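You operate a simulated robot arm through the tools that you are given. There is no shell and no other tool. Be economical: measure what you need, move in short steps, check, and stop when the job is done.

You run a simulated robot arm. Do the job below in one go: nothing can be reset, and whatever is moved stays where it is left.

## Task
Set the calendar to the day and month on the yellow note pad.
Fine: stand the old blocks on the writing pad. Set down upright: white day block, green month block.

It is judged by the outcome, as a careful person would: the job done as asked, and still so three seconds after it is handed in. It fails if anything else is knocked over, pushed out of place, dropped, spilled or broken.

## Robot
A 7-joint arm with a two-finger parallel gripper, fixed in place. Base frame: the origin is at the foot of the arm, x ahead of it, y to its left, z up. Lengths are in m, angles in degrees, forces in N, time in s.
With the tool pointing down near the work surface it reaches from about 0.3 to 0.68 m from the base axis. Its first joint turns from -66.0 to 66.0 degrees. Payload 1.57 kg.
The tool frame sits at the grasp point between the pads (the TCP): z along the fingers, y along the line on which they close. The tips reach 0.03 m beyond it. Largest opening 0.11 m; finger width 0.024, thickness 0.012; the body of the gripper, 0.048 by 0.112 m, starts 0.078 m behind the TCP.
Orientation is told as [roll, pitch, yaw] about the base's x, y, z axes, in that order, counted from this pose: with the fingers straight down and closing along the base's y, the tool's x points along the base's -x, its y along +y and its z along -z.

## Interface
- The arm moves only by the tool servo_tool. Its argument "rows" is one flat list of numbers, 6 for each row, row after row: the shift along the base's x, y, z in units of 25 mm (1.0 is 25 mm), then the turn, a rotation vector about the base's x, y, z in units of 8 degrees (1.0 is 8 degrees). In form: [tx, ty, tz, ax, ay, az, tx, ty, tz, ax, ay, az, ...]. A call has 1 to 10 rows; each row shifts and turns the commanded pose from where the row before left it. "grip" is the gripper command, from -1 (shut) to 1 (fully open), values between in proportion, set as the call begins (left out, the last holds). A call with a number of a shift or a turn outside -1 to 1 is refused whole. Each row takes 0.2 s and may step no farther than 0.05 m and 8.6 degrees from the row before; otherwise, or with a gripper value out of range, the whole call is refused. Where a pose cannot be reached the arm comes as near as it can. A force on the tool above 40 N (or 10 N above the force at the start of the call, whichever is more), or a blocked arm, ends the call early, and 0.2 s more pass. The fingers move at their own pace (about 0.108 m/s each) and stop on an object; they squeeze with about 27 N. The grip force told is the motor's: it shows also when the fingers shut on nothing. Time passes only in rows, and 0.2 s behind the last, so rows that do not move let the fingers close. It gives the time, the measured TCP pose, the force on the tool (base axes), the opening and the grip force at its end, in the units of the frame above (readings bear some noise), with the torque about the TCP (base axes, N m) and any sound that the robot's microphone picked up, and new pictures: "views" is both (left out), scene, wrist or none.
- Cameras (640 x 400 px; columns grow to the right, rows downward): "scene" is fixed at [0.1574, -0.3867, 1.3838]; the picture's right is [0.79, -0.62, 0.00], its down [-0.47, -0.60, -0.65] and it looks along [0.40, 0.51, -0.76] (base axes); focal length 345 px, centre (320, 200). "wrist" rides on the gripper at [0.07, 0.016, -0.141] in the tool frame; the picture's right is [-0.23, 0.97, 0.00], its down [-0.86, -0.20, -0.48] and it looks along [-0.47, -0.11, 0.88] (tool axes); focal length 222 px, centre (320, 200). There is no depth. A picture from a camera that has moved, and an enlarged one, comes with that camera's place and axes in the base frame and with its lens. The place of the scene camera against the robot may be out by one fixed shift of up to 0.018 m in any direction.
- close_up(camera, box): a new picture of the part [left, top, right, bottom] of that camera's present view, enlarged. No time passes.
- close_job(): hands the job in; it is judged then, once.

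Go step by step. Nothing tells you positions but the pictures and the camera data: compare them with the known pose of the tool, close in by small moves and look again before you grip or let go. The budget is 120 turns and 200 pictures, counting those below and the enlarged ones. Unless the task says otherwise, let go and move clear before handing in, and close with one line.

The tools are called after "Emit:" by a JSON object that holds its "op" and its "data". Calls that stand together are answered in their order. servo_tool: Moves the arm, as the interface text tells. Its arguments: {"type":"object","properties":{"rows":{"type":"array"},"grip":{"type":"number"},"views":{"type":"string","enum":["both","scene","wrist","none"]}},"required":["rows"]} The other tools are called the same way: close_up (camera, box) takes an enlarged picture of a part of a camera's view; close_job () hands the job in.

At the start:

```text
clock: 0.0
ee_pos: [0.3924, -0.006, 1.01]
orientation: [0.0, 0.0, -0.1]
force: [0.1, -1.1, 0.2]
wrist_torque: [-0.01, -0.02, -0.01]
grip_width: 0.11
gripper_force: 0.1
```

scene: 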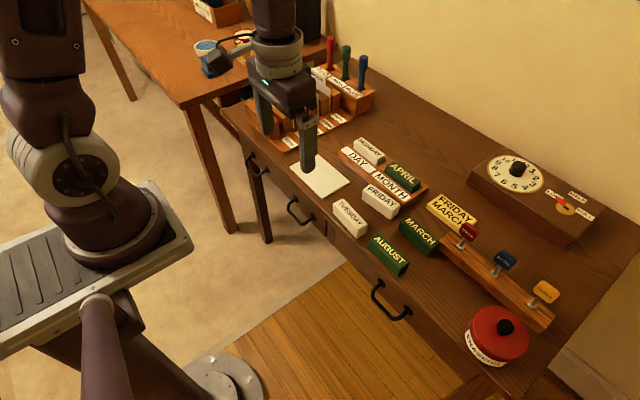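
wrist: 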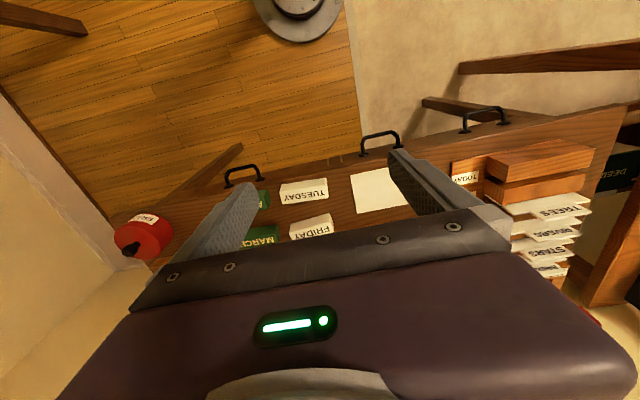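

I see a desk with a calendar holder (DAY / MONTH) holding MONDAY and APRIL, and loose blocks; the yellow note seems to say FRIDAY MARCH. I look closer.

Emit:
{"op": "close_up", "data": {"camera": "scene", "box": [320, 120, 480, 220]}}

Emit:
{"op": "close_up", "data": {"camera": "scene", "box": [280, 130, 480, 290]}}

```text
4.00 times, centred on (400, 170) of scene
camera zoom: at [0.1574, -0.3867, 1.3838], right [0.79, -0.62, 0.0], down [-0.47, -0.6, -0.65], along [0.4, 0.51, -0.76], focal length 1382 px, centre (0, 320)
```

zoom: 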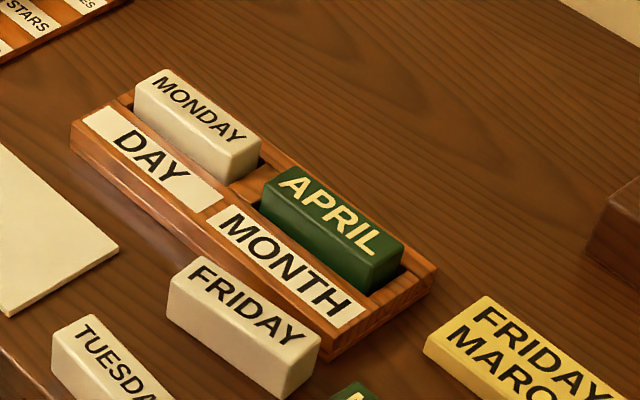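

```text
2.50 times, centred on (380, 210) of scene
camera zoom: at [0.1574, -0.3867, 1.3838], right [0.79, -0.62, 0.0], down [-0.47, -0.6, -0.65], along [0.4, 0.51, -0.76], focal length 863 px, centre (170, 175)
```

zoom: 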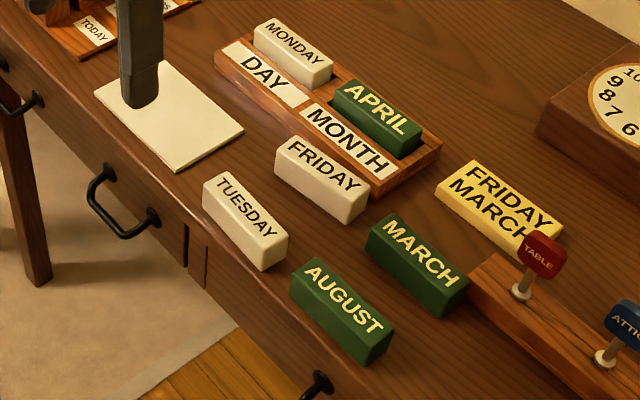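

The note says FRIDAY MARCH, so MONDAY and APRIL come out to the white writing pad, and FRIDAY and MARCH go in. I estimate the block tops at about z 0.78, x 0.6, y -0.07. I move forward to survey with the wrist camera.

Emit:
{"op": "servo_tool", "data": {"rows": [1, -0.3, 0, 0, 0, 0, 1, -0.3, 0, 0, 0, 0, 1, -0.3, 0, 0, 0, 0, 1, -0.3, 0, 0, 0, 0, 1, -0.3, 0, 0, 0, 0, 1, -0.3, 0, 0, 0, 0, 1, -0.3, 0, 0, 0, 0, 0, 0, 0, 0, 0, 0], "grip": 1}}

```text
clock: 1.8
ee_pos: [0.5676, -0.058, 1.0084]
orientation: [0.0, 0.0, 0.1]
force: [0.3, 0.1, -0.3]
wrist_torque: [0.01, -0.01, 0.01]
grip_width: 0.1098
gripper_force: 0.1
camera wrist: at [0.4978, -0.0415, 1.1508], right [0.23, 0.97, 0.0], down [0.86, -0.2, 0.48], along [0.47, -0.11, -0.88], focal length 222 px, centre (320, 200)
```

scene: 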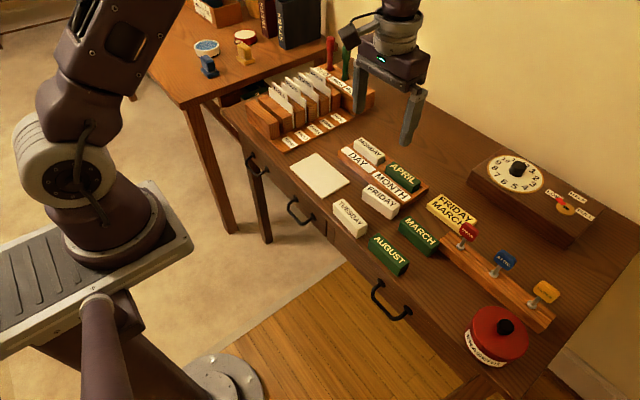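
wrist: 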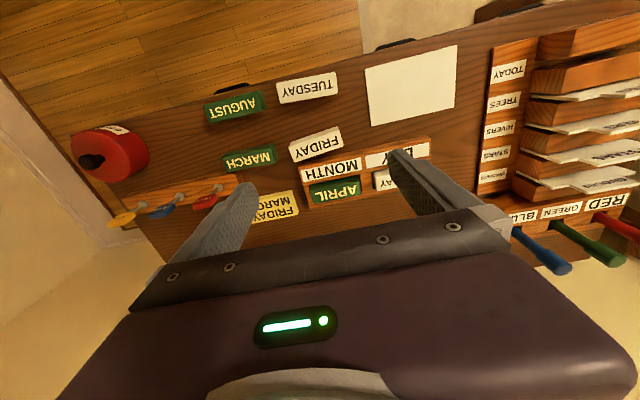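

The layout is clear from above. I look closer at the wrist view for gaps and block edges.

Emit:
{"op": "close_up", "data": {"camera": "wrist", "box": [200, 40, 480, 215]}}

```text
2.29 times, centred on (340, 128) of wrist
camera zoom: at [0.4978, -0.0415, 1.1508], right [0.23, 0.97, 0.0], down [0.86, -0.2, 0.48], along [0.47, -0.11, -0.88], focal length 508 px, centre (274, 366)
```

zoom: 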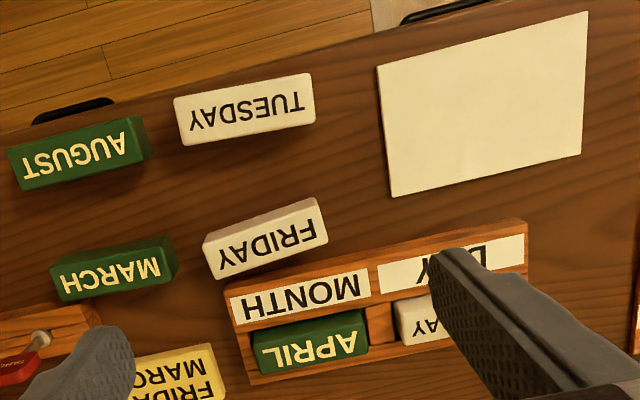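

Estimates: FRIDAY about (0.597,-0.072), turned about 4°. MARCH about (0.59,-0.19), MONDAY about (0.686,0.06), APRIL about (0.686,-0.05), and the pad spans x 0.50–0.596, y 0.033–0.18. I turn the gripper 90° so it closes along x and move above MONDAY.

Emit:
{"op": "servo_tool", "data": {"rows": [0.45, 0.45, -0.3, 0, 0, 1, 0.45, 0.45, -0.3, 0, 0, 1, 0.45, 0.45, -0.3, 0, 0, 1, 0.45, 0.45, -0.3, 0, 0, 1, 0.45, 0.45, -0.3, 0, 0, 1, 0.45, 0.45, -0.3, 0, 0, 1, 0.45, 0.45, -0.3, 0, 0, 1, 0.45, 0.45, -0.3, 0, 0, 1, 0.45, 0.45, -0.3, 0, 0, 1, 0.45, 0.45, -0.3, 0, 0, 1], "views": "none"}}

Emit:
{"op": "servo_tool", "data": {"rows": [0, 0, 0, 0, 0, 1, 0, 0, 0, 0, 0, 0.25, 0, 0, 0, 0, 0, 0]}}

```text
clock: 4.0
ee_pos: [0.6817, 0.0551, 0.9333]
orientation: [0.0, 0.0, 80.2]
force: [0.3, -0.4, 1.0]
wrist_torque: [0.02, -0.03, 0.0]
grip_width: 0.1103
gripper_force: 0.0
```

```text
clock: 4.8
ee_pos: [0.6792, 0.0548, 0.9354]
orientation: [0.0, 0.0, 90.1]
force: [0.0, -0.1, 0.3]
wrist_torque: [0.0, 0.0, 0.01]
grip_width: 0.1101
gripper_force: 0.1
camera wrist: at [0.6639, -0.015, 1.0765], right [-0.97, 0.23, 0.0], down [0.2, 0.86, 0.48], along [0.11, 0.47, -0.88], focal length 222 px, centre (320, 200)
```

scene: 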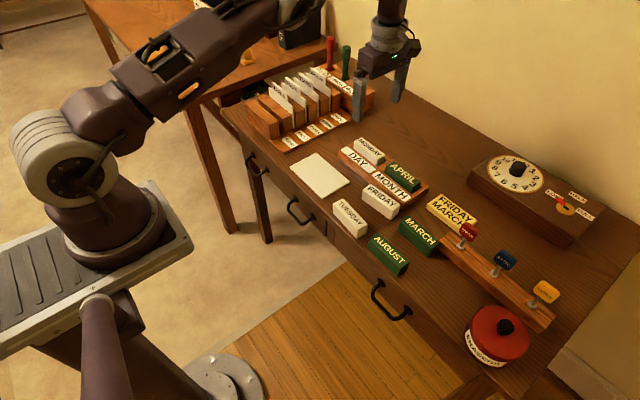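
wrist: 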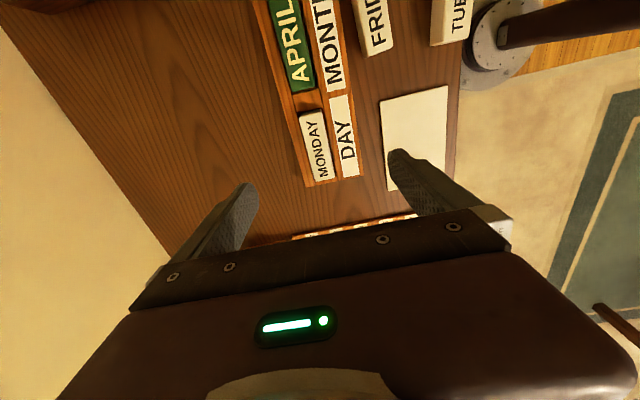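

MONDAY shows near (0.69, 0.063). I zoom in to measure it.

Emit:
{"op": "close_up", "data": {"camera": "wrist", "box": [240, 60, 400, 160]}}

Emit:
{"op": "close_up", "data": {"camera": "wrist", "box": [240, 100, 400, 200]}}

```text
4.00 times, centred on (320, 110) of wrist
camera zoom: at [0.6639, -0.015, 1.0765], right [-0.97, 0.23, 0.0], down [0.2, 0.86, 0.48], along [0.11, 0.47, -0.88], focal length 888 px, centre (320, 560)
```

zoom: 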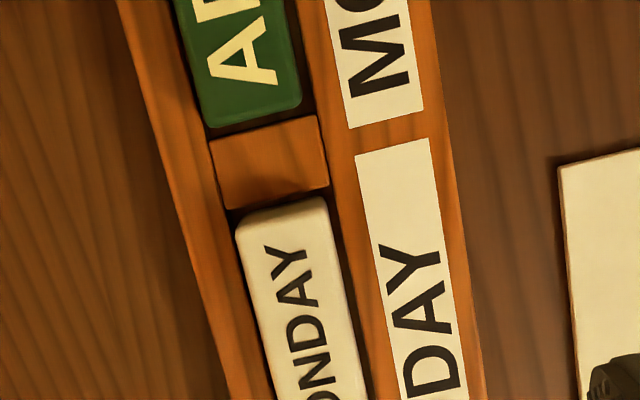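

```text
4.00 times, centred on (320, 150) of wrist
camera zoom: at [0.6639, -0.015, 1.0765], right [-0.97, 0.23, 0.0], down [0.2, 0.86, 0.48], along [0.11, 0.47, -0.88], focal length 888 px, centre (320, 400)
```

zoom: 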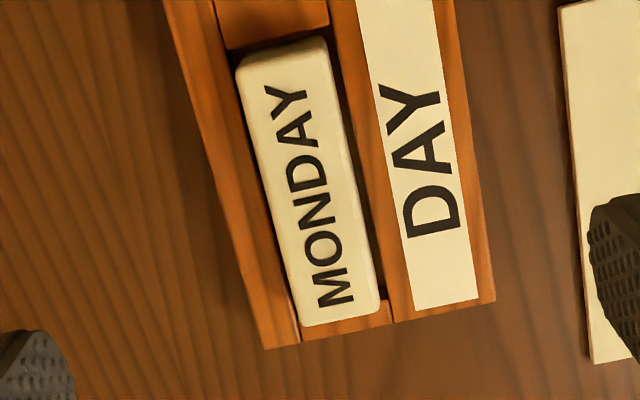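

MONDAY lies squarely along y, at about (0.686, 0.066). I centre over it, narrow the fingers and come down to measure height by parallax.

Emit:
{"op": "servo_tool", "data": {"rows": [0.1, 0.15, -1, 0, 0, 0, 0.1, 0.15, -1, 0, 0, 0, 0.08, 0.15, -0.6, 0, 0, 0, 0, 0, 0, 0, 0, 0], "grip": 0.0}}

Emit:
{"op": "close_up", "data": {"camera": "wrist", "box": [240, 100, 400, 200]}}

Emit:
{"op": "close_up", "data": {"camera": "scene", "box": [320, 100, 440, 175]}}

```text
clock: 5.8
ee_pos: [0.6873, 0.0659, 0.8705]
orientation: [0.0, -0.1, 90.1]
force: [-0.2, 0.5, -0.2]
wrist_torque: [0.03, -0.04, 0.01]
grip_width: 0.055
gripper_force: 0.1
camera wrist: at [0.671, -0.0043, 1.0122], right [-0.97, 0.23, 0.0], down [0.2, 0.86, 0.48], along [0.11, 0.47, -0.88], focal length 222 px, centre (320, 200)
```

scene: 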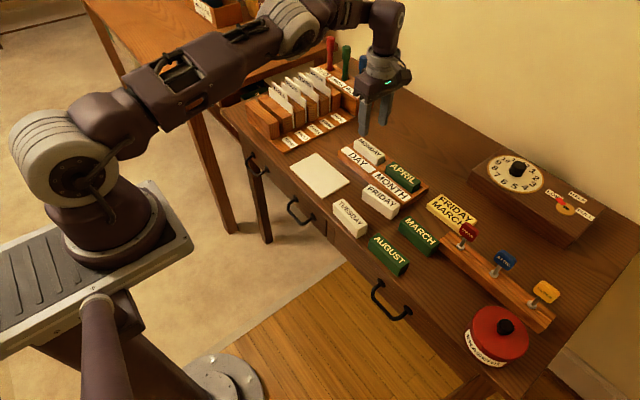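
wrist: 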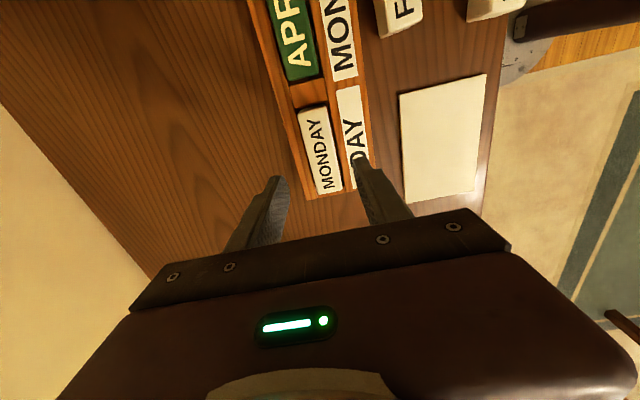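

```text
4.00 times, centred on (320, 150) of wrist
camera zoom: at [0.671, -0.0043, 1.0122], right [-0.97, 0.23, 0.0], down [0.2, 0.86, 0.48], along [0.11, 0.47, -0.88], focal length 888 px, centre (320, 400)
```

zoom: 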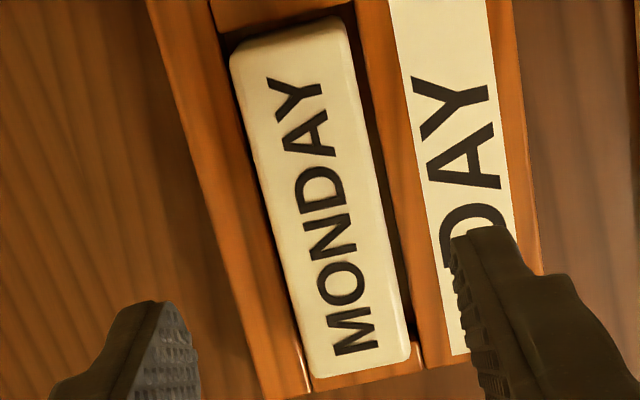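

```text
5.33 times, centred on (380, 138) of scene
camera zoom: at [0.1574, -0.3867, 1.3838], right [0.79, -0.62, 0.0], down [-0.47, -0.6, -0.65], along [0.4, 0.51, -0.76], focal length 1842 px, centre (0, 533)
```

zoom: 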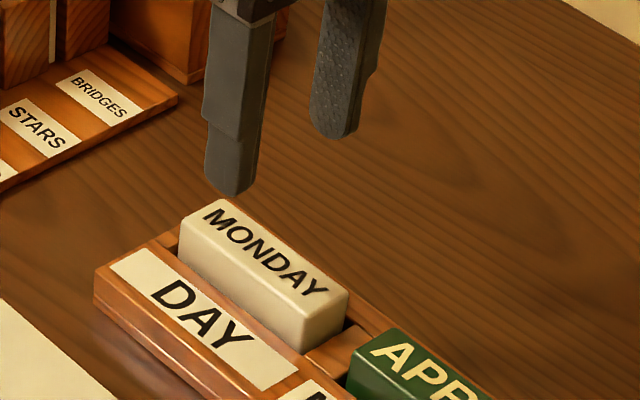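

Parallax gives a block top at about z 0.795, with MONDAY centred near (0.685, 0.056). I lower to just above the top and check.

Emit:
{"op": "servo_tool", "data": {"rows": [-0.06, -0.2, -0.6, 0, 0, 0, -0.06, -0.2, -0.6, 0, 0, 0, 0, 0, 0, 0, 0, 0]}}

Emit:
{"op": "close_up", "data": {"camera": "scene", "box": [320, 100, 440, 175]}}

Emit:
{"op": "close_up", "data": {"camera": "wrist", "box": [240, 120, 400, 220]}}

```text
clock: 6.6
ee_pos: [0.6845, 0.0555, 0.8425]
orientation: [-0.1, -0.1, 90.0]
force: [0.5, -1.6, 1.1]
wrist_torque: [-0.02, 0.0, 0.0]
grip_width: 0.055
gripper_force: 0.1
camera wrist: at [0.6681, -0.0143, 0.9827], right [-0.97, 0.23, 0.0], down [0.2, 0.86, 0.48], along [0.11, 0.47, -0.88], focal length 222 px, centre (320, 200)
```

scene: 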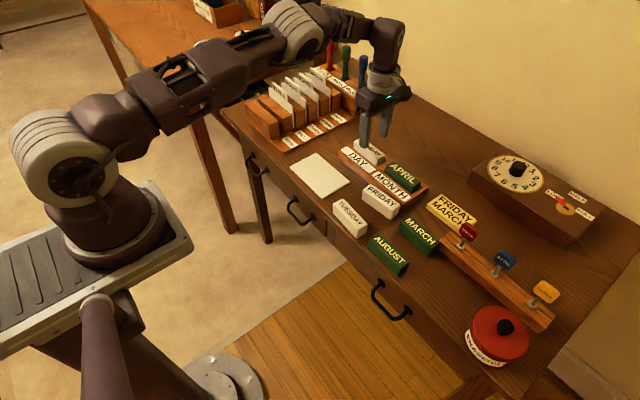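
wrist: 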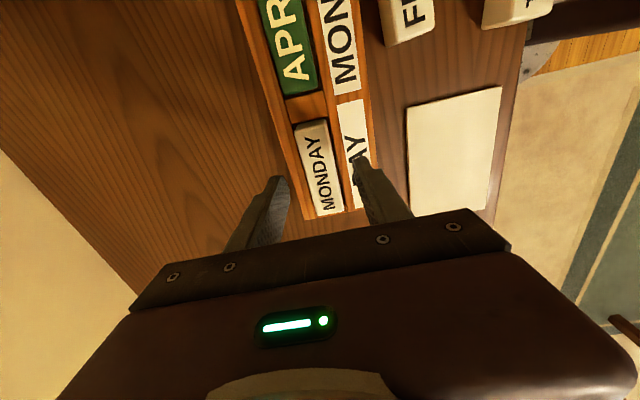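

```text
5.33 times, centred on (380, 138) of scene
camera zoom: at [0.1574, -0.3867, 1.3838], right [0.79, -0.62, 0.0], down [-0.47, -0.6, -0.65], along [0.4, 0.51, -0.76], focal length 1842 px, centre (0, 533)
```

zoom: 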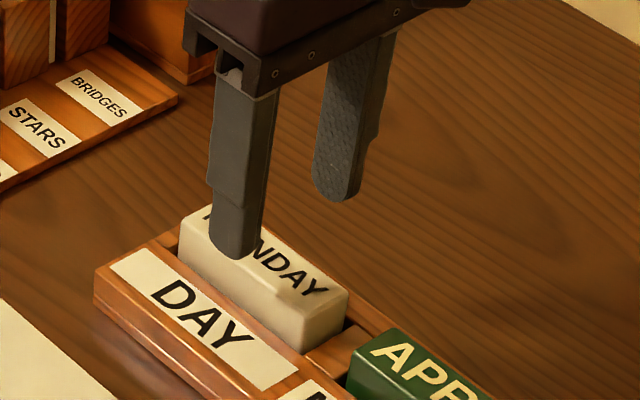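

```text
4.00 times, centred on (320, 170) of wrist
camera zoom: at [0.6681, -0.0143, 0.9827], right [-0.97, 0.23, 0.0], down [0.2, 0.86, 0.48], along [0.11, 0.47, -0.88], focal length 888 px, centre (320, 320)
```

zoom: 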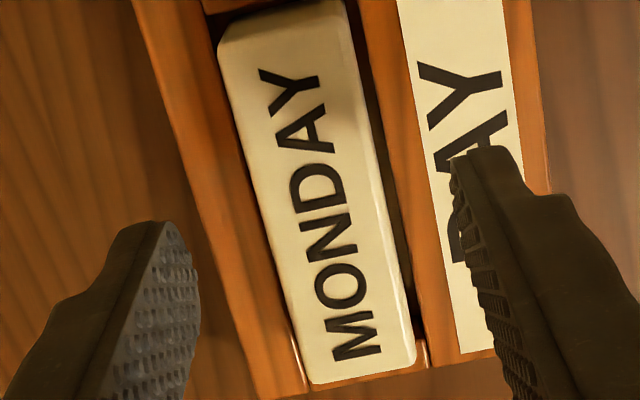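

The block centre refines to (0.6845, 0.060) with its top at about 0.792. I lower so the fingertips overlap the block by about 15 mm.

Emit:
{"op": "servo_tool", "data": {"rows": [0, 0.18, -0.6, 0, 0, 0, 0, 0, -0.6, 0, 0, 0, 0, 0, 0, 0, 0, 0]}}

Emit:
{"op": "close_up", "data": {"camera": "scene", "box": [320, 100, 440, 175]}}

```text
clock: 7.4
ee_pos: [0.6848, 0.0593, 0.8109]
orientation: [0.1, 0.0, 90.0]
force: [0.1, 0.1, -0.2]
wrist_torque: [0.0, -0.01, -0.01]
grip_width: 0.0549
gripper_force: 0.1
camera wrist: at [0.6681, -0.0099, 0.9521], right [-0.97, 0.23, 0.0], down [0.2, 0.86, 0.48], along [0.11, 0.47, -0.88], focal length 222 px, centre (320, 200)
```

scene: 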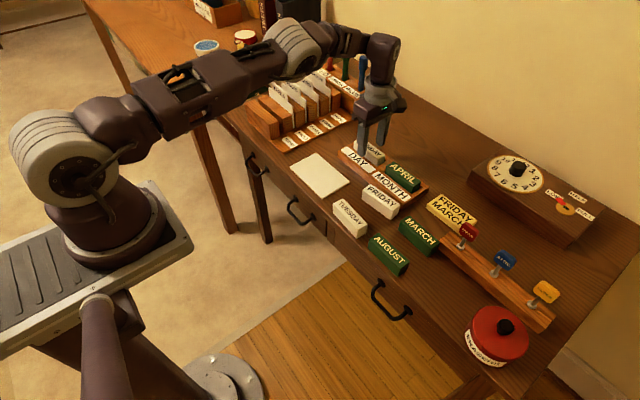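
wrist: 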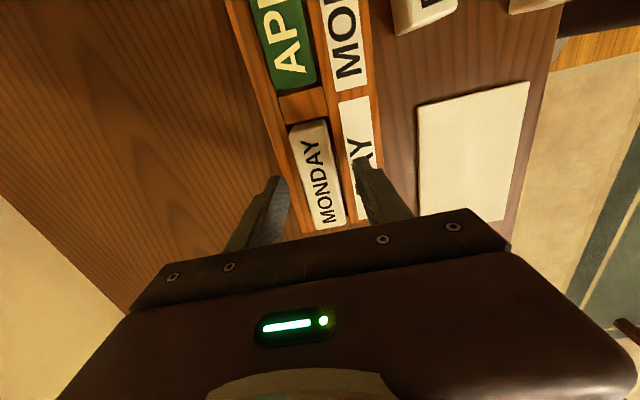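

```text
5.33 times, centred on (380, 138) of scene
camera zoom: at [0.1574, -0.3867, 1.3838], right [0.79, -0.62, 0.0], down [-0.47, -0.6, -0.65], along [0.4, 0.51, -0.76], focal length 1842 px, centre (0, 533)
```

zoom: 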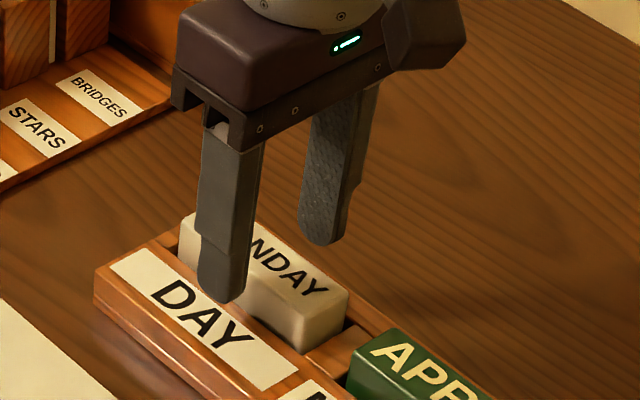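

No contact so far and the tips are beside the block. I go 5 mm lower and close.

Emit:
{"op": "servo_tool", "data": {"rows": [0, 0, -0.2, 0, 0, 0, 0, 0, 0, 0, 0, 0], "views": "none"}}

Emit:
{"op": "servo_tool", "data": {"rows": [0, 0, 0, 0, 0, 0, 0, 0, 0, 0, 0, 0, 0, 0, 0, 0, 0, 0], "grip": -1}}

Emit:
{"op": "close_up", "data": {"camera": "scene", "box": [320, 100, 440, 175]}}

```text
clock: 8.0
ee_pos: [0.6836, 0.0611, 0.8066]
orientation: [0.0, -0.1, 89.9]
force: [0.1, -0.3, 0.0]
wrist_torque: [-0.05, -0.01, 0.02]
grip_width: 0.055
gripper_force: 0.1
```

```text
clock: 8.8
ee_pos: [0.6837, 0.0604, 0.8061]
orientation: [-0.1, 0.0, 90.0]
force: [0.4, 0.5, 0.9]
wrist_torque: [-0.02, 0.01, -0.03]
grip_width: 0.029
gripper_force: 27.0
camera wrist: at [0.6679, -0.0098, 0.9472], right [-0.97, 0.23, 0.0], down [0.2, 0.86, 0.48], along [0.11, 0.47, -0.88], focal length 222 px, centre (320, 200)
```

scene: 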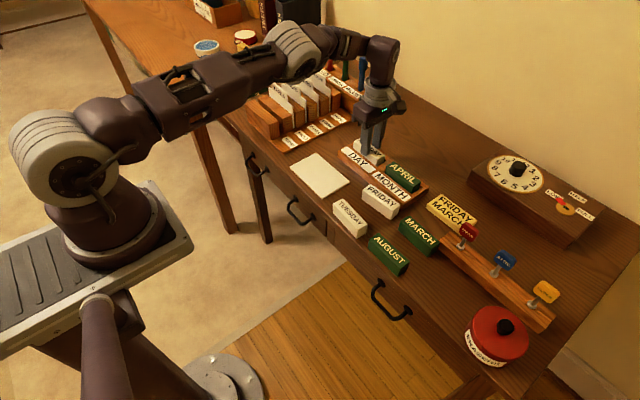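
wrist: 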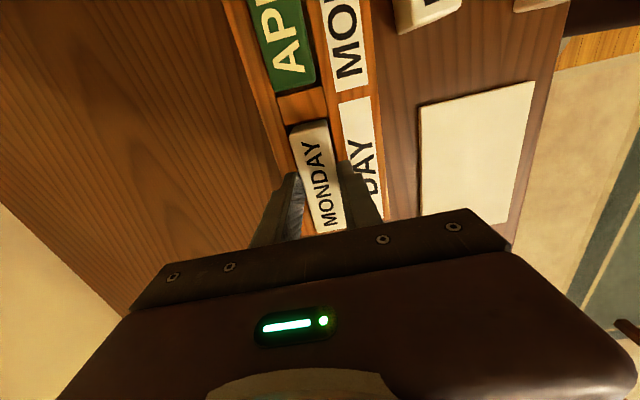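

```text
5.33 times, centred on (380, 138) of scene
camera zoom: at [0.1574, -0.3867, 1.3838], right [0.79, -0.62, 0.0], down [-0.47, -0.6, -0.65], along [0.4, 0.51, -0.76], focal length 1842 px, centre (0, 533)
```

zoom: 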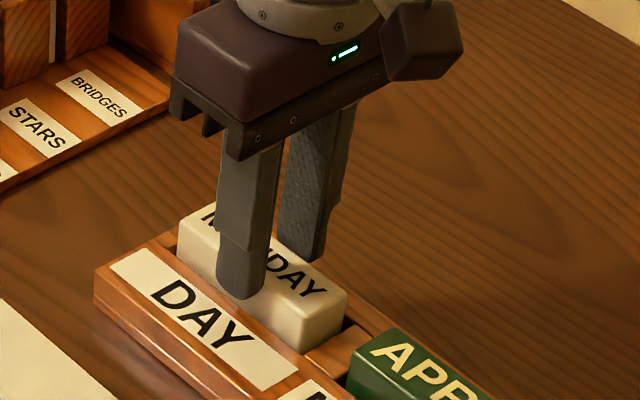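

MONDAY is gripped (29 mm). I lift it straight up.

Emit:
{"op": "servo_tool", "data": {"rows": [0, 0, 0.5, 0, 0, 0, 0, 0, 1, 0, 0, 0, 0, 0, 1, 0, 0, 0, 0, 0, 0.5, 0, 0, 0, 0, 0, 0, 0, 0, 0]}}

Emit:
{"op": "close_up", "data": {"camera": "scene", "box": [280, 80, 440, 180]}}

Emit:
{"op": "close_up", "data": {"camera": "wrist", "box": [260, 0, 580, 200]}}

```text
clock: 10.0
ee_pos: [0.6823, 0.0601, 0.8803]
orientation: [0.0, 0.0, 90.0]
force: [-0.7, -0.6, -1.0]
wrist_torque: [0.01, 0.0, 0.02]
grip_width: 0.0291
gripper_force: 26.6
camera wrist: at [0.667, -0.0096, 1.0214], right [-0.97, 0.23, 0.0], down [0.2, 0.86, 0.48], along [0.11, 0.47, -0.88], focal length 222 px, centre (320, 200)
```

scene: 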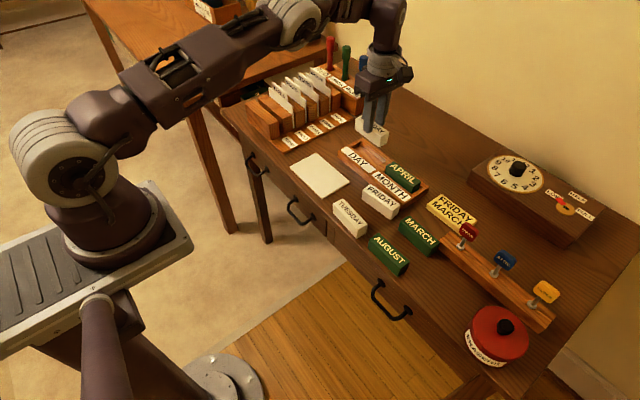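
wrist: 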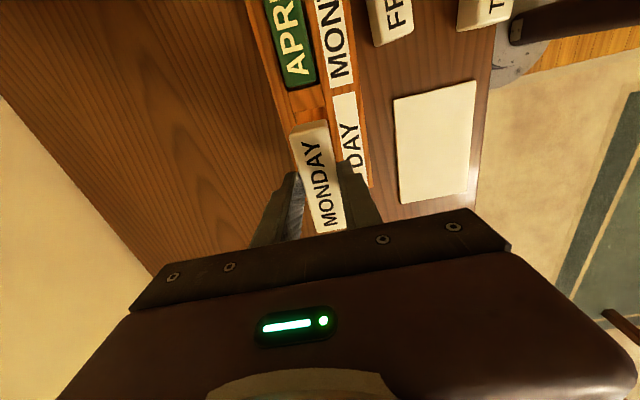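

```text
4.00 times, centred on (360, 130) of scene
camera zoom: at [0.1575, -0.3867, 1.3838], right [0.79, -0.62, 0.0], down [-0.47, -0.6, -0.65], along [0.4, 0.51, -0.76], focal length 1382 px, centre (160, 480)
```

zoom: 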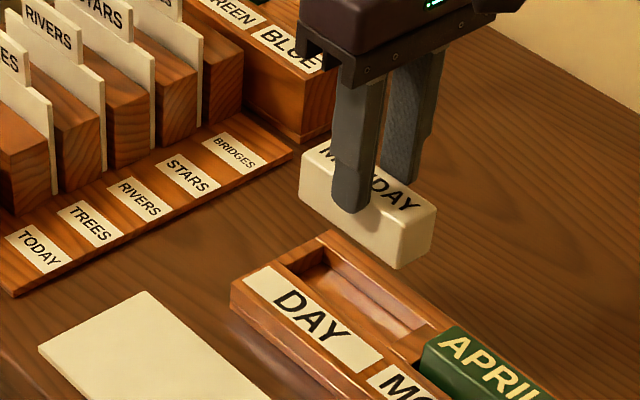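

```text
2.00 times, centred on (420, 100) of wrist
camera zoom: at [0.667, -0.0096, 1.0214], right [-0.97, 0.23, 0.0], down [0.2, 0.86, 0.48], along [0.11, 0.47, -0.88], focal length 444 px, centre (120, 400)
```

zoom: 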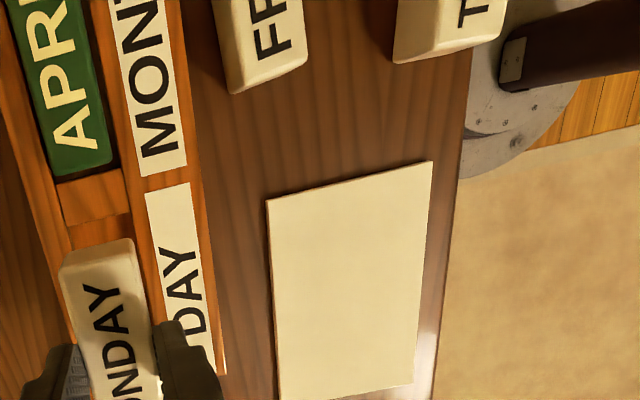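

MONDAY came out clean. The pad spans about x 0.499–0.591, y 0.031–0.172, surface z about 0.738. I carry MONDAY to the far half of the pad, (0.570, 0.102), and lower partway.

Emit:
{"op": "servo_tool", "data": {"rows": [-0.9, 0.336, 0, 0, 0, 0, -0.9, 0.336, 0, 0, 0, 0, -0.9, 0.336, 0, 0, 0, 0, -0.9, 0.336, 0, 0, 0, 0, -0.9, 0.336, 0, 0, 0, 0, 0, 0, -1, 0, 0, 0, 0, 0, -1, 0, 0, 0, 0, 0, 0, 0, 0, 0]}}

Emit:
{"op": "close_up", "data": {"camera": "scene", "box": [260, 110, 420, 210]}}

Emit:
{"op": "close_up", "data": {"camera": "wrist", "box": [200, 40, 440, 240]}}

```text
clock: 11.8
ee_pos: [0.5727, 0.1021, 0.8302]
orientation: [0.0, 0.1, 89.9]
force: [-0.1, 0.0, -0.5]
wrist_torque: [0.03, 0.0, 0.0]
grip_width: 0.0294
gripper_force: 26.8
camera wrist: at [0.5559, 0.0322, 0.9714], right [-0.97, 0.23, 0.0], down [0.2, 0.86, 0.48], along [0.11, 0.47, -0.88], focal length 222 px, centre (320, 200)
```

scene: 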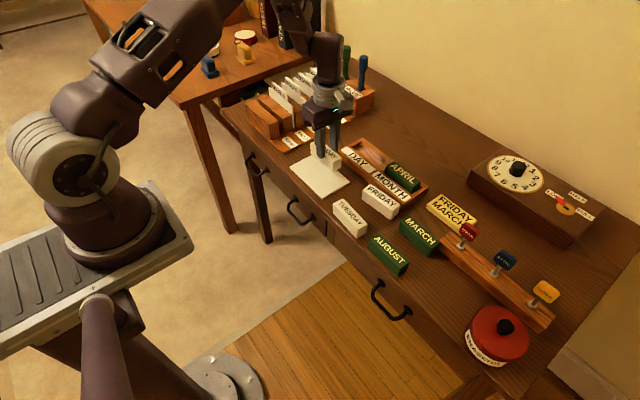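
wrist: 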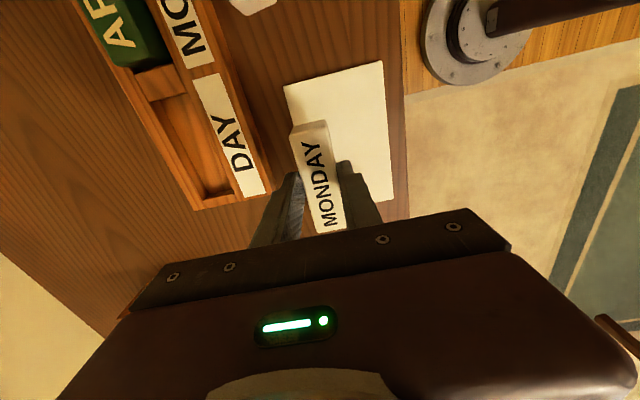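

```text
4.00 times, centred on (340, 160) of scene
camera zoom: at [0.1575, -0.3867, 1.3838], right [0.79, -0.62, 0.0], down [-0.47, -0.6, -0.65], along [0.4, 0.51, -0.76], focal length 1382 px, centre (240, 360)
```

zoom: 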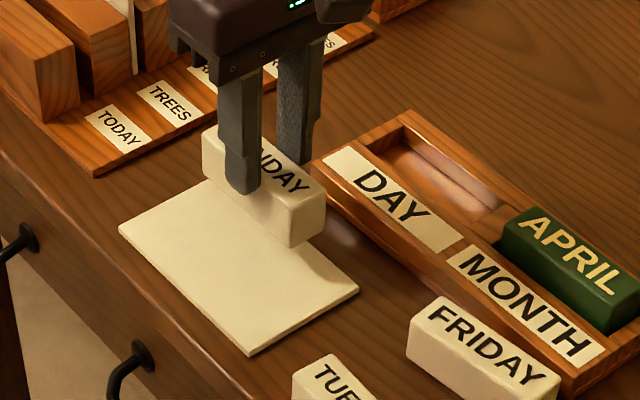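

```text
2.00 times, centred on (320, 140) of wrist
camera zoom: at [0.5559, 0.0322, 0.9714], right [-0.97, 0.23, 0.0], down [0.2, 0.86, 0.48], along [0.11, 0.47, -0.88], focal length 444 px, centre (320, 320)
```

zoom: 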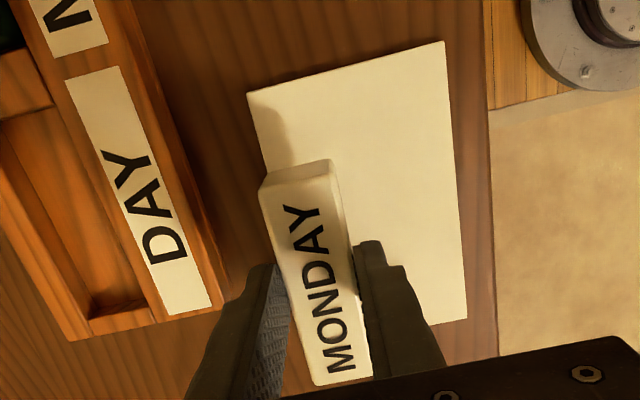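

Alignment over the pad looks right. I nudge -3 mm in x and lower in small steps, watching force.

Emit:
{"op": "servo_tool", "data": {"rows": [-0.12, 0, -0.4, 0, 0, 0, 0, 0, -0.4, 0, 0, 0, 0, 0, -0.2, 0, 0, 0, 0, 0, 0, 0, 0, 0]}}

Emit:
{"op": "close_up", "data": {"camera": "scene", "box": [280, 120, 400, 195]}}

```text
clock: 12.8
ee_pos: [0.5692, 0.1016, 0.8039]
orientation: [0.0, 0.0, 90.0]
force: [-0.7, 0.5, -0.4]
wrist_torque: [-0.01, -0.03, 0.02]
grip_width: 0.029
gripper_force: 27.2
camera wrist: at [0.5528, 0.0315, 0.9459], right [-0.97, 0.23, 0.0], down [0.2, 0.86, 0.48], along [0.11, 0.47, -0.88], focal length 222 px, centre (320, 200)
```

scene: 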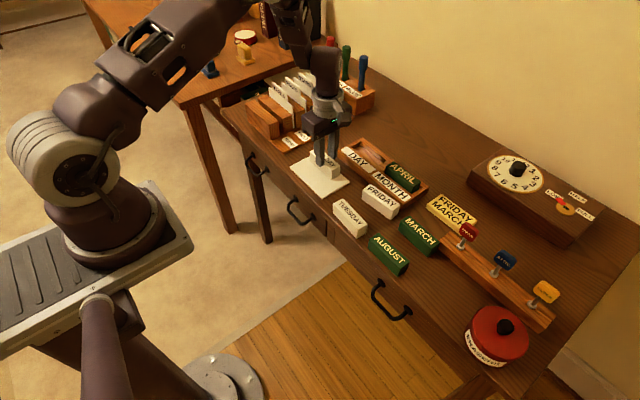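
wrist: 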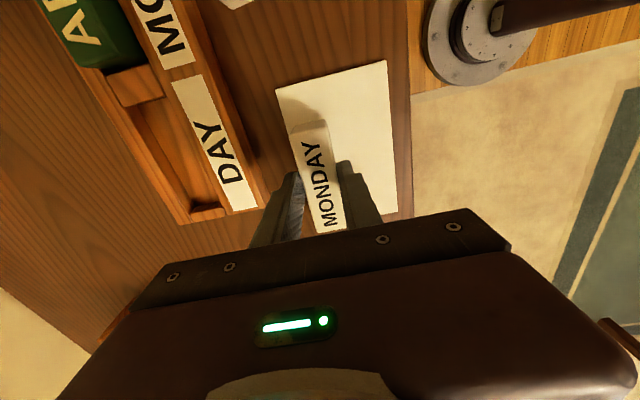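

```text
5.33 times, centred on (340, 158) of scene
camera zoom: at [0.1575, -0.3867, 1.3838], right [0.79, -0.62, 0.0], down [-0.47, -0.6, -0.65], along [0.4, 0.51, -0.76], focal length 1842 px, centre (213, 427)
```

zoom: 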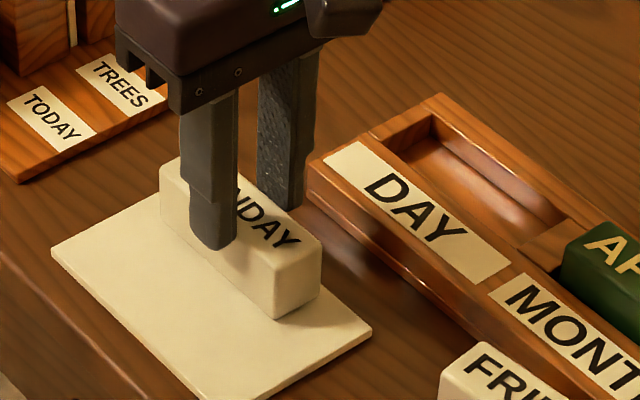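

It hovers just above the pad. I lower in 2.5 mm steps until force shows.

Emit:
{"op": "servo_tool", "data": {"rows": [0, 0, -0.1, 0, 0, 0, 0, 0, -0.1, 0, 0, 0], "views": "none"}}

Emit:
{"op": "servo_tool", "data": {"rows": [0, 0, -0.1, 0, 0, 0], "views": "none"}}

```text
clock: 13.4
ee_pos: [0.5693, 0.1016, 0.8009]
orientation: [-0.1, 0.0, 90.1]
force: [-3.8, -1.4, 21.7]
wrist_torque: [-0.02, 0.14, -0.01]
grip_width: 0.0294
gripper_force: 26.5
```

```text
clock: 13.8
ee_pos: [0.5682, 0.1011, 0.7979]
orientation: [-0.1, -0.1, 90.1]
force: [0.7, -1.5, 21.4]
wrist_torque: [-0.02, 0.01, 0.0]
grip_width: 0.0296
gripper_force: 27.1
```

Contact at TCP z about 0.80. I ease off, open slightly and rise.

Emit:
{"op": "servo_tool", "data": {"rows": [0, 0, 0.08, 0, 0, 0, 0, 0, 0, 0, 0, 0], "views": "none"}}

Emit:
{"op": "servo_tool", "data": {"rows": [0, 0, 0, 0, 0, 0, 0, 0, 0, 0, 0, 0], "grip": -0.2}}

Emit:
{"op": "close_up", "data": {"camera": "scene", "box": [280, 120, 400, 195]}}

```text
clock: 14.4
ee_pos: [0.568, 0.1012, 0.7985]
orientation: [0.2, 0.0, 89.9]
force: [-0.6, -0.2, -1.2]
wrist_torque: [-0.02, -0.02, 0.01]
grip_width: 0.0293
gripper_force: 27.4
```

```text
clock: 15.0
ee_pos: [0.5683, 0.1022, 0.7999]
orientation: [0.0, 0.0, 90.0]
force: [-0.1, -0.3, 0.1]
wrist_torque: [0.02, 0.0, -0.01]
grip_width: 0.0437
gripper_force: 0.1
camera wrist: at [0.5525, 0.0321, 0.9404], right [-0.97, 0.23, 0.0], down [0.2, 0.86, 0.48], along [0.11, 0.47, -0.88], focal length 222 px, centre (320, 200)
```

scene: 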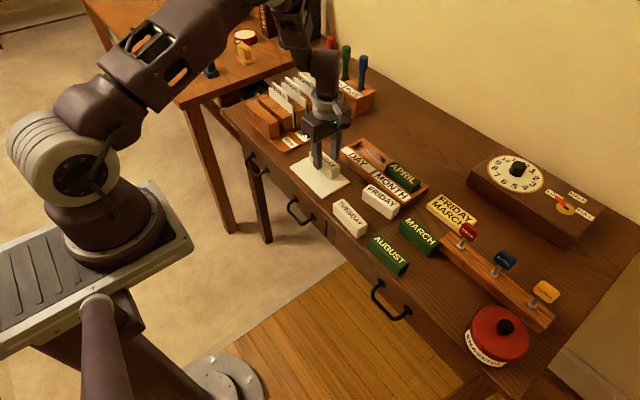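
wrist: 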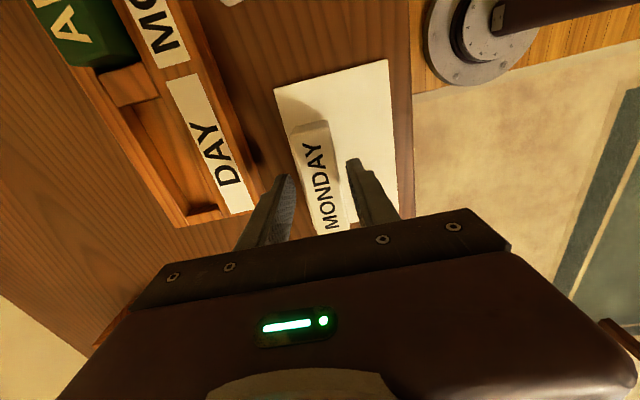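

```text
5.33 times, centred on (340, 158) of scene
camera zoom: at [0.1574, -0.3867, 1.3838], right [0.79, -0.62, 0.0], down [-0.47, -0.6, -0.65], along [0.4, 0.51, -0.76], focal length 1842 px, centre (213, 427)
```

zoom: 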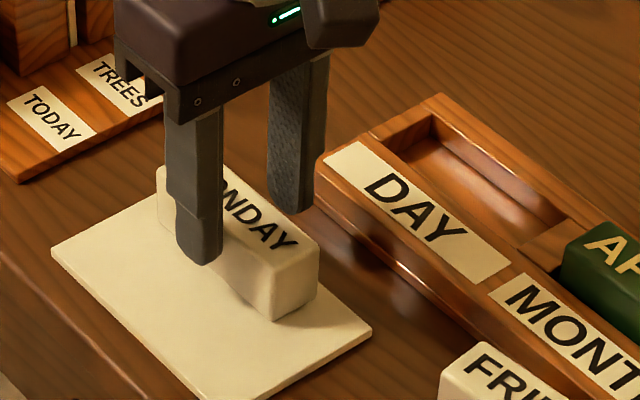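

MONDAY stands on the pad. I rise and go above APRIL.

Emit:
{"op": "servo_tool", "data": {"rows": [0, 0, 1, 0, 0, 0, 0, 0, 1, 0, 0, 0, 0, 0, 0.8, 0, 0, 0, 0.77, -1, 0, 0, 0, 0, 0.77, -1, 0, 0, 0, 0, 0.77, -1, 0, 0, 0, 0, 0.77, -1, 0, 0, 0, 0, 0.77, -1, 0, 0, 0, 0, 0.77, -1, 0, 0, 0, 0, 0, 0, 0, 0, 0, 0], "views": "none"}}

Emit:
{"op": "servo_tool", "data": {"rows": [0, 0, 0, 0, 0, 0], "grip": 0}}

Emit:
{"op": "close_up", "data": {"camera": "wrist", "box": [240, 100, 400, 200]}}

```text
clock: 17.2
ee_pos: [0.6825, -0.0497, 0.8698]
orientation: [0.0, -0.1, 90.2]
force: [-0.7, 0.0, -0.7]
wrist_torque: [0.01, 0.01, 0.04]
grip_width: 0.0438
gripper_force: 0.1
```

```text
clock: 17.6
ee_pos: [0.6836, -0.0488, 0.8696]
orientation: [0.0, -0.1, 90.0]
force: [0.7, 0.2, -0.5]
wrist_torque: [0.01, 0.0, 0.02]
grip_width: 0.0551
gripper_force: 0.1
camera wrist: at [0.6675, -0.1181, 1.0108], right [-0.97, 0.23, 0.0], down [0.2, 0.86, 0.48], along [0.11, 0.47, -0.88], focal length 222 px, centre (320, 200)
```

scene: 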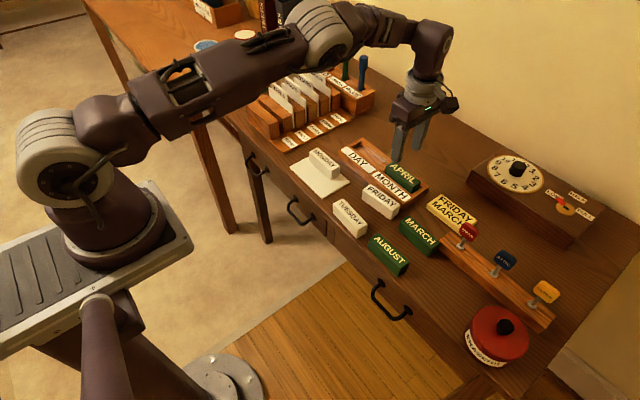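
wrist: 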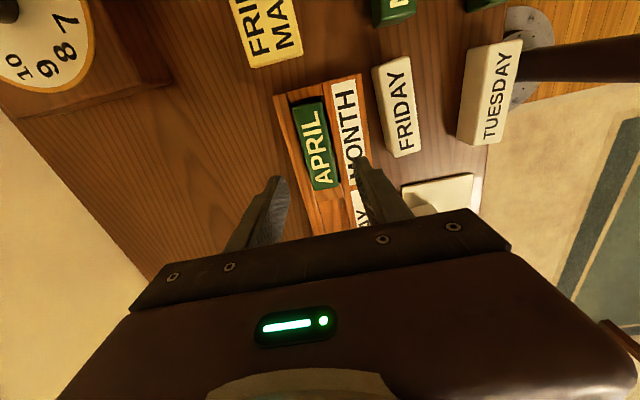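

```text
4.00 times, centred on (320, 150) of wrist
camera zoom: at [0.6675, -0.1181, 1.0108], right [-0.97, 0.23, 0.0], down [0.2, 0.86, 0.48], along [0.11, 0.47, -0.88], focal length 888 px, centre (320, 400)
```

zoom: 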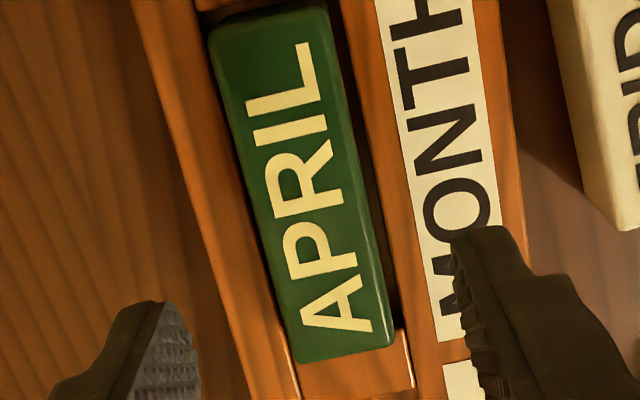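

APRIL's centre is (0.6843, -0.057). I lower onto it the same way and grip.

Emit:
{"op": "servo_tool", "data": {"rows": [0.03, -0.345, -0.9, 0, 0, 0, 0, 0, -0.9, 0, 0, 0, 0, 0, -0.74, 0, 0, 0, 0, 0, 0, 0, 0, 0]}}

Emit:
{"op": "close_up", "data": {"camera": "scene", "box": [350, 110, 470, 210]}}

```text
clock: 18.6
ee_pos: [0.6848, -0.0567, 0.8045]
orientation: [0.0, 0.0, 90.1]
force: [0.1, 0.4, -1.0]
wrist_torque: [-0.05, 0.01, 0.02]
grip_width: 0.0551
gripper_force: 0.0
camera wrist: at [0.6682, -0.126, 0.9461], right [-0.97, 0.23, 0.0], down [0.2, 0.86, 0.48], along [0.11, 0.47, -0.88], focal length 222 px, centre (320, 200)
```

scene: 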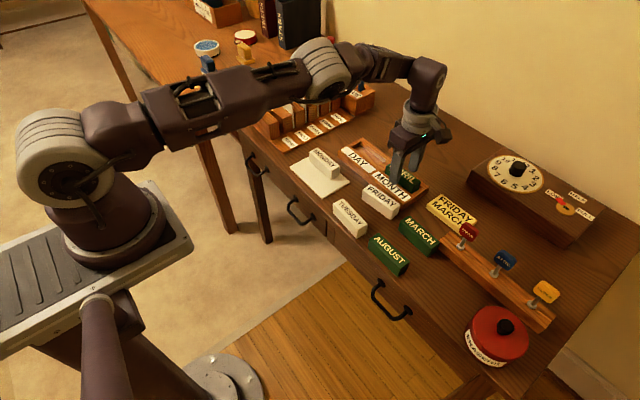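
wrist: 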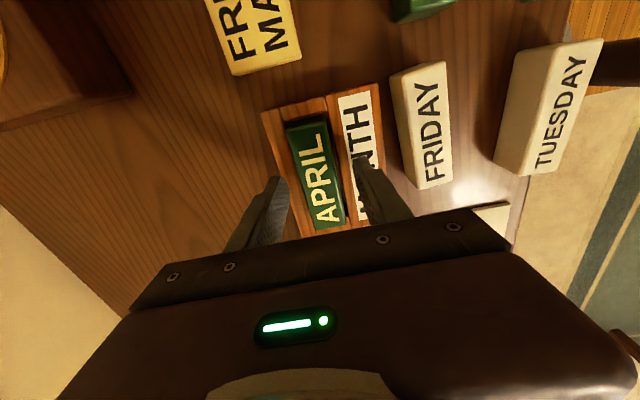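

```text
4.00 times, centred on (410, 160) of scene
camera zoom: at [0.1574, -0.3867, 1.3838], right [0.79, -0.62, 0.0], down [-0.47, -0.6, -0.65], along [0.4, 0.51, -0.76], focal length 1382 px, centre (-40, 360)
```

zoom: 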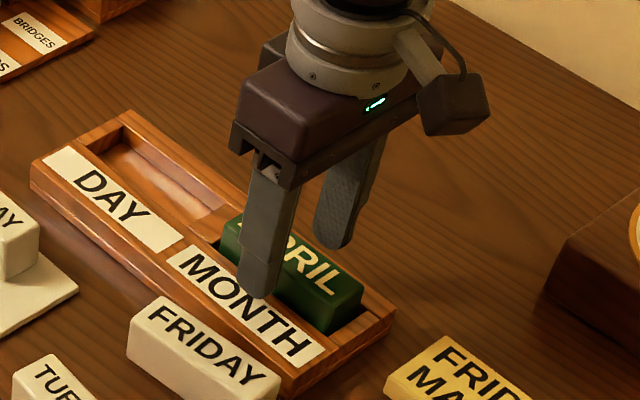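

The fingers straddle APRIL without contact. I close and lift.

Emit:
{"op": "servo_tool", "data": {"rows": [0, 0, 0, 0, 0, 0, 0, 0, 0, 0, 0, 0, 0, 0, 0, 0, 0, 0], "grip": -1, "views": "none"}}

Emit:
{"op": "servo_tool", "data": {"rows": [0, 0, 0.5, 0, 0, 0, 0, 0, 1, 0, 0, 0, 0, 0, 1, 0, 0, 0, 0, 0, 0.5, 0, 0, 0, 0, 0, 0, 0, 0, 0], "views": "scene"}}

Emit:
{"op": "close_up", "data": {"camera": "scene", "box": [280, 80, 440, 210]}}

```text
clock: 19.4
ee_pos: [0.6839, -0.0567, 0.805]
orientation: [-0.1, 0.1, 90.0]
force: [0.4, 0.5, 0.1]
wrist_torque: [-0.03, 0.01, -0.02]
grip_width: 0.0289
gripper_force: 27.3
```

```text
clock: 20.6
ee_pos: [0.6843, -0.0564, 0.8798]
orientation: [-0.1, -0.1, 89.9]
force: [0.6, 0.2, -0.8]
wrist_torque: [0.02, 0.01, 0.0]
grip_width: 0.0291
gripper_force: 27.8
```

scene: 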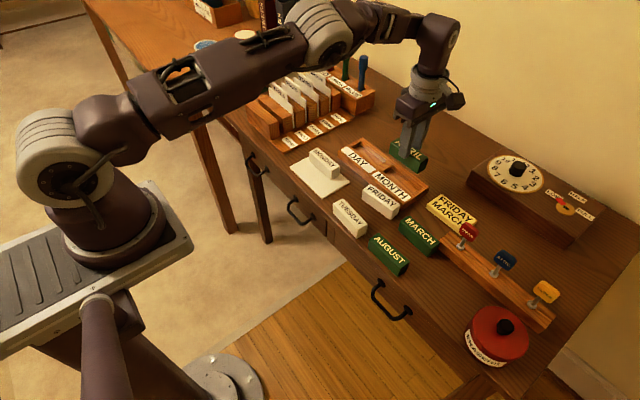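

```text
3.08 times, centred on (360, 145) of scene
camera zoom: at [0.1575, -0.3867, 1.3838], right [0.79, -0.62, 0.0], down [-0.47, -0.6, -0.65], along [0.4, 0.51, -0.76], focal length 1063 px, centre (197, 369)
```

zoom: 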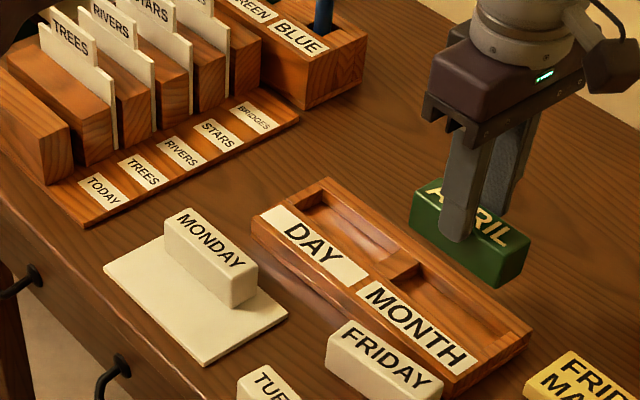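

APRIL is up. I carry it above the near half of the pad, (0.519, 0.102).

Emit:
{"op": "servo_tool", "data": {"rows": [-0.944, 0.905, 0, 0, 0, 0, -0.944, 0.905, 0, 0, 0, 0, -0.944, 0.905, 0, 0, 0, 0, -0.944, 0.905, 0, 0, 0, 0, -0.944, 0.905, 0, 0, 0, 0, -0.944, 0.905, 0, 0, 0, 0, -0.944, 0.905, 0, 0, 0, 0, 0, 0, -1, 0, 0, 0, 0, 0, -0.6, 0, 0, 0, 0, 0, 0, 0, 0, 0]}}

Emit:
{"op": "close_up", "data": {"camera": "scene", "box": [280, 120, 400, 195]}}

Emit:
{"op": "close_up", "data": {"camera": "wrist", "box": [240, 80, 432, 240]}}

```text
clock: 22.8
ee_pos: [0.5194, 0.1014, 0.8412]
orientation: [0.0, 0.0, 90.0]
force: [0.1, 0.1, -1.0]
wrist_torque: [-0.01, 0.06, -0.01]
grip_width: 0.029
gripper_force: 27.0
camera wrist: at [0.5036, 0.0317, 0.9834], right [-0.97, 0.23, 0.0], down [0.2, 0.86, 0.48], along [0.11, 0.47, -0.88], focal length 222 px, centre (320, 200)
```

scene: 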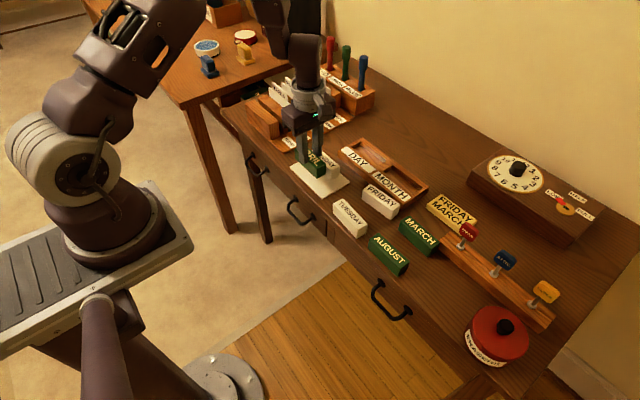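
wrist: 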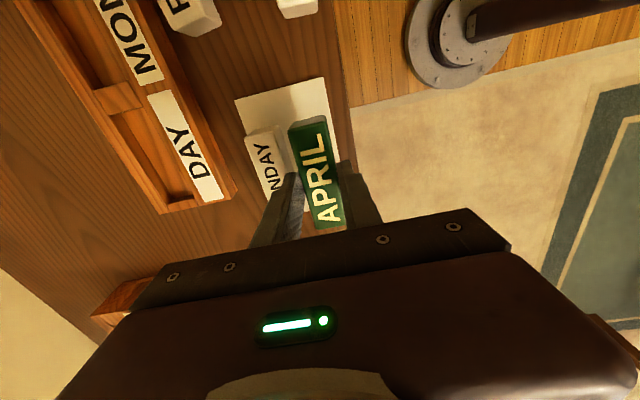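

```text
5.33 times, centred on (340, 158) of scene
camera zoom: at [0.1575, -0.3867, 1.3838], right [0.79, -0.62, 0.0], down [-0.47, -0.6, -0.65], along [0.4, 0.51, -0.76], focal length 1842 px, centre (213, 427)
```

zoom: 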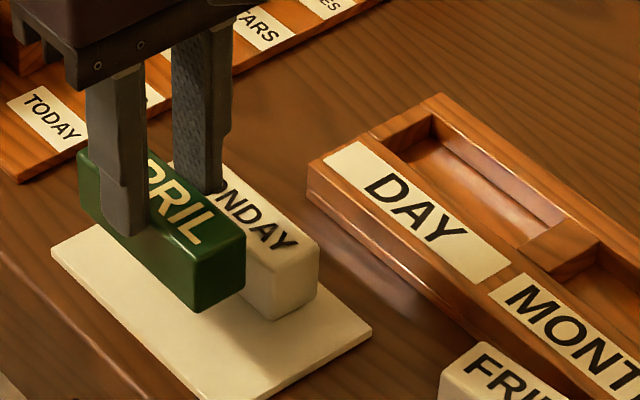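

```text
2.50 times, centred on (336, 160) of wrist
camera zoom: at [0.5036, 0.0317, 0.9834], right [-0.97, 0.23, 0.0], down [0.2, 0.86, 0.48], along [0.11, 0.47, -0.88], focal length 555 px, centre (280, 300)
```

zoom: 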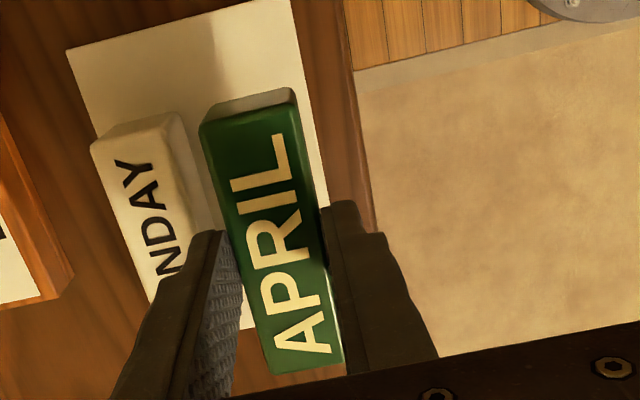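

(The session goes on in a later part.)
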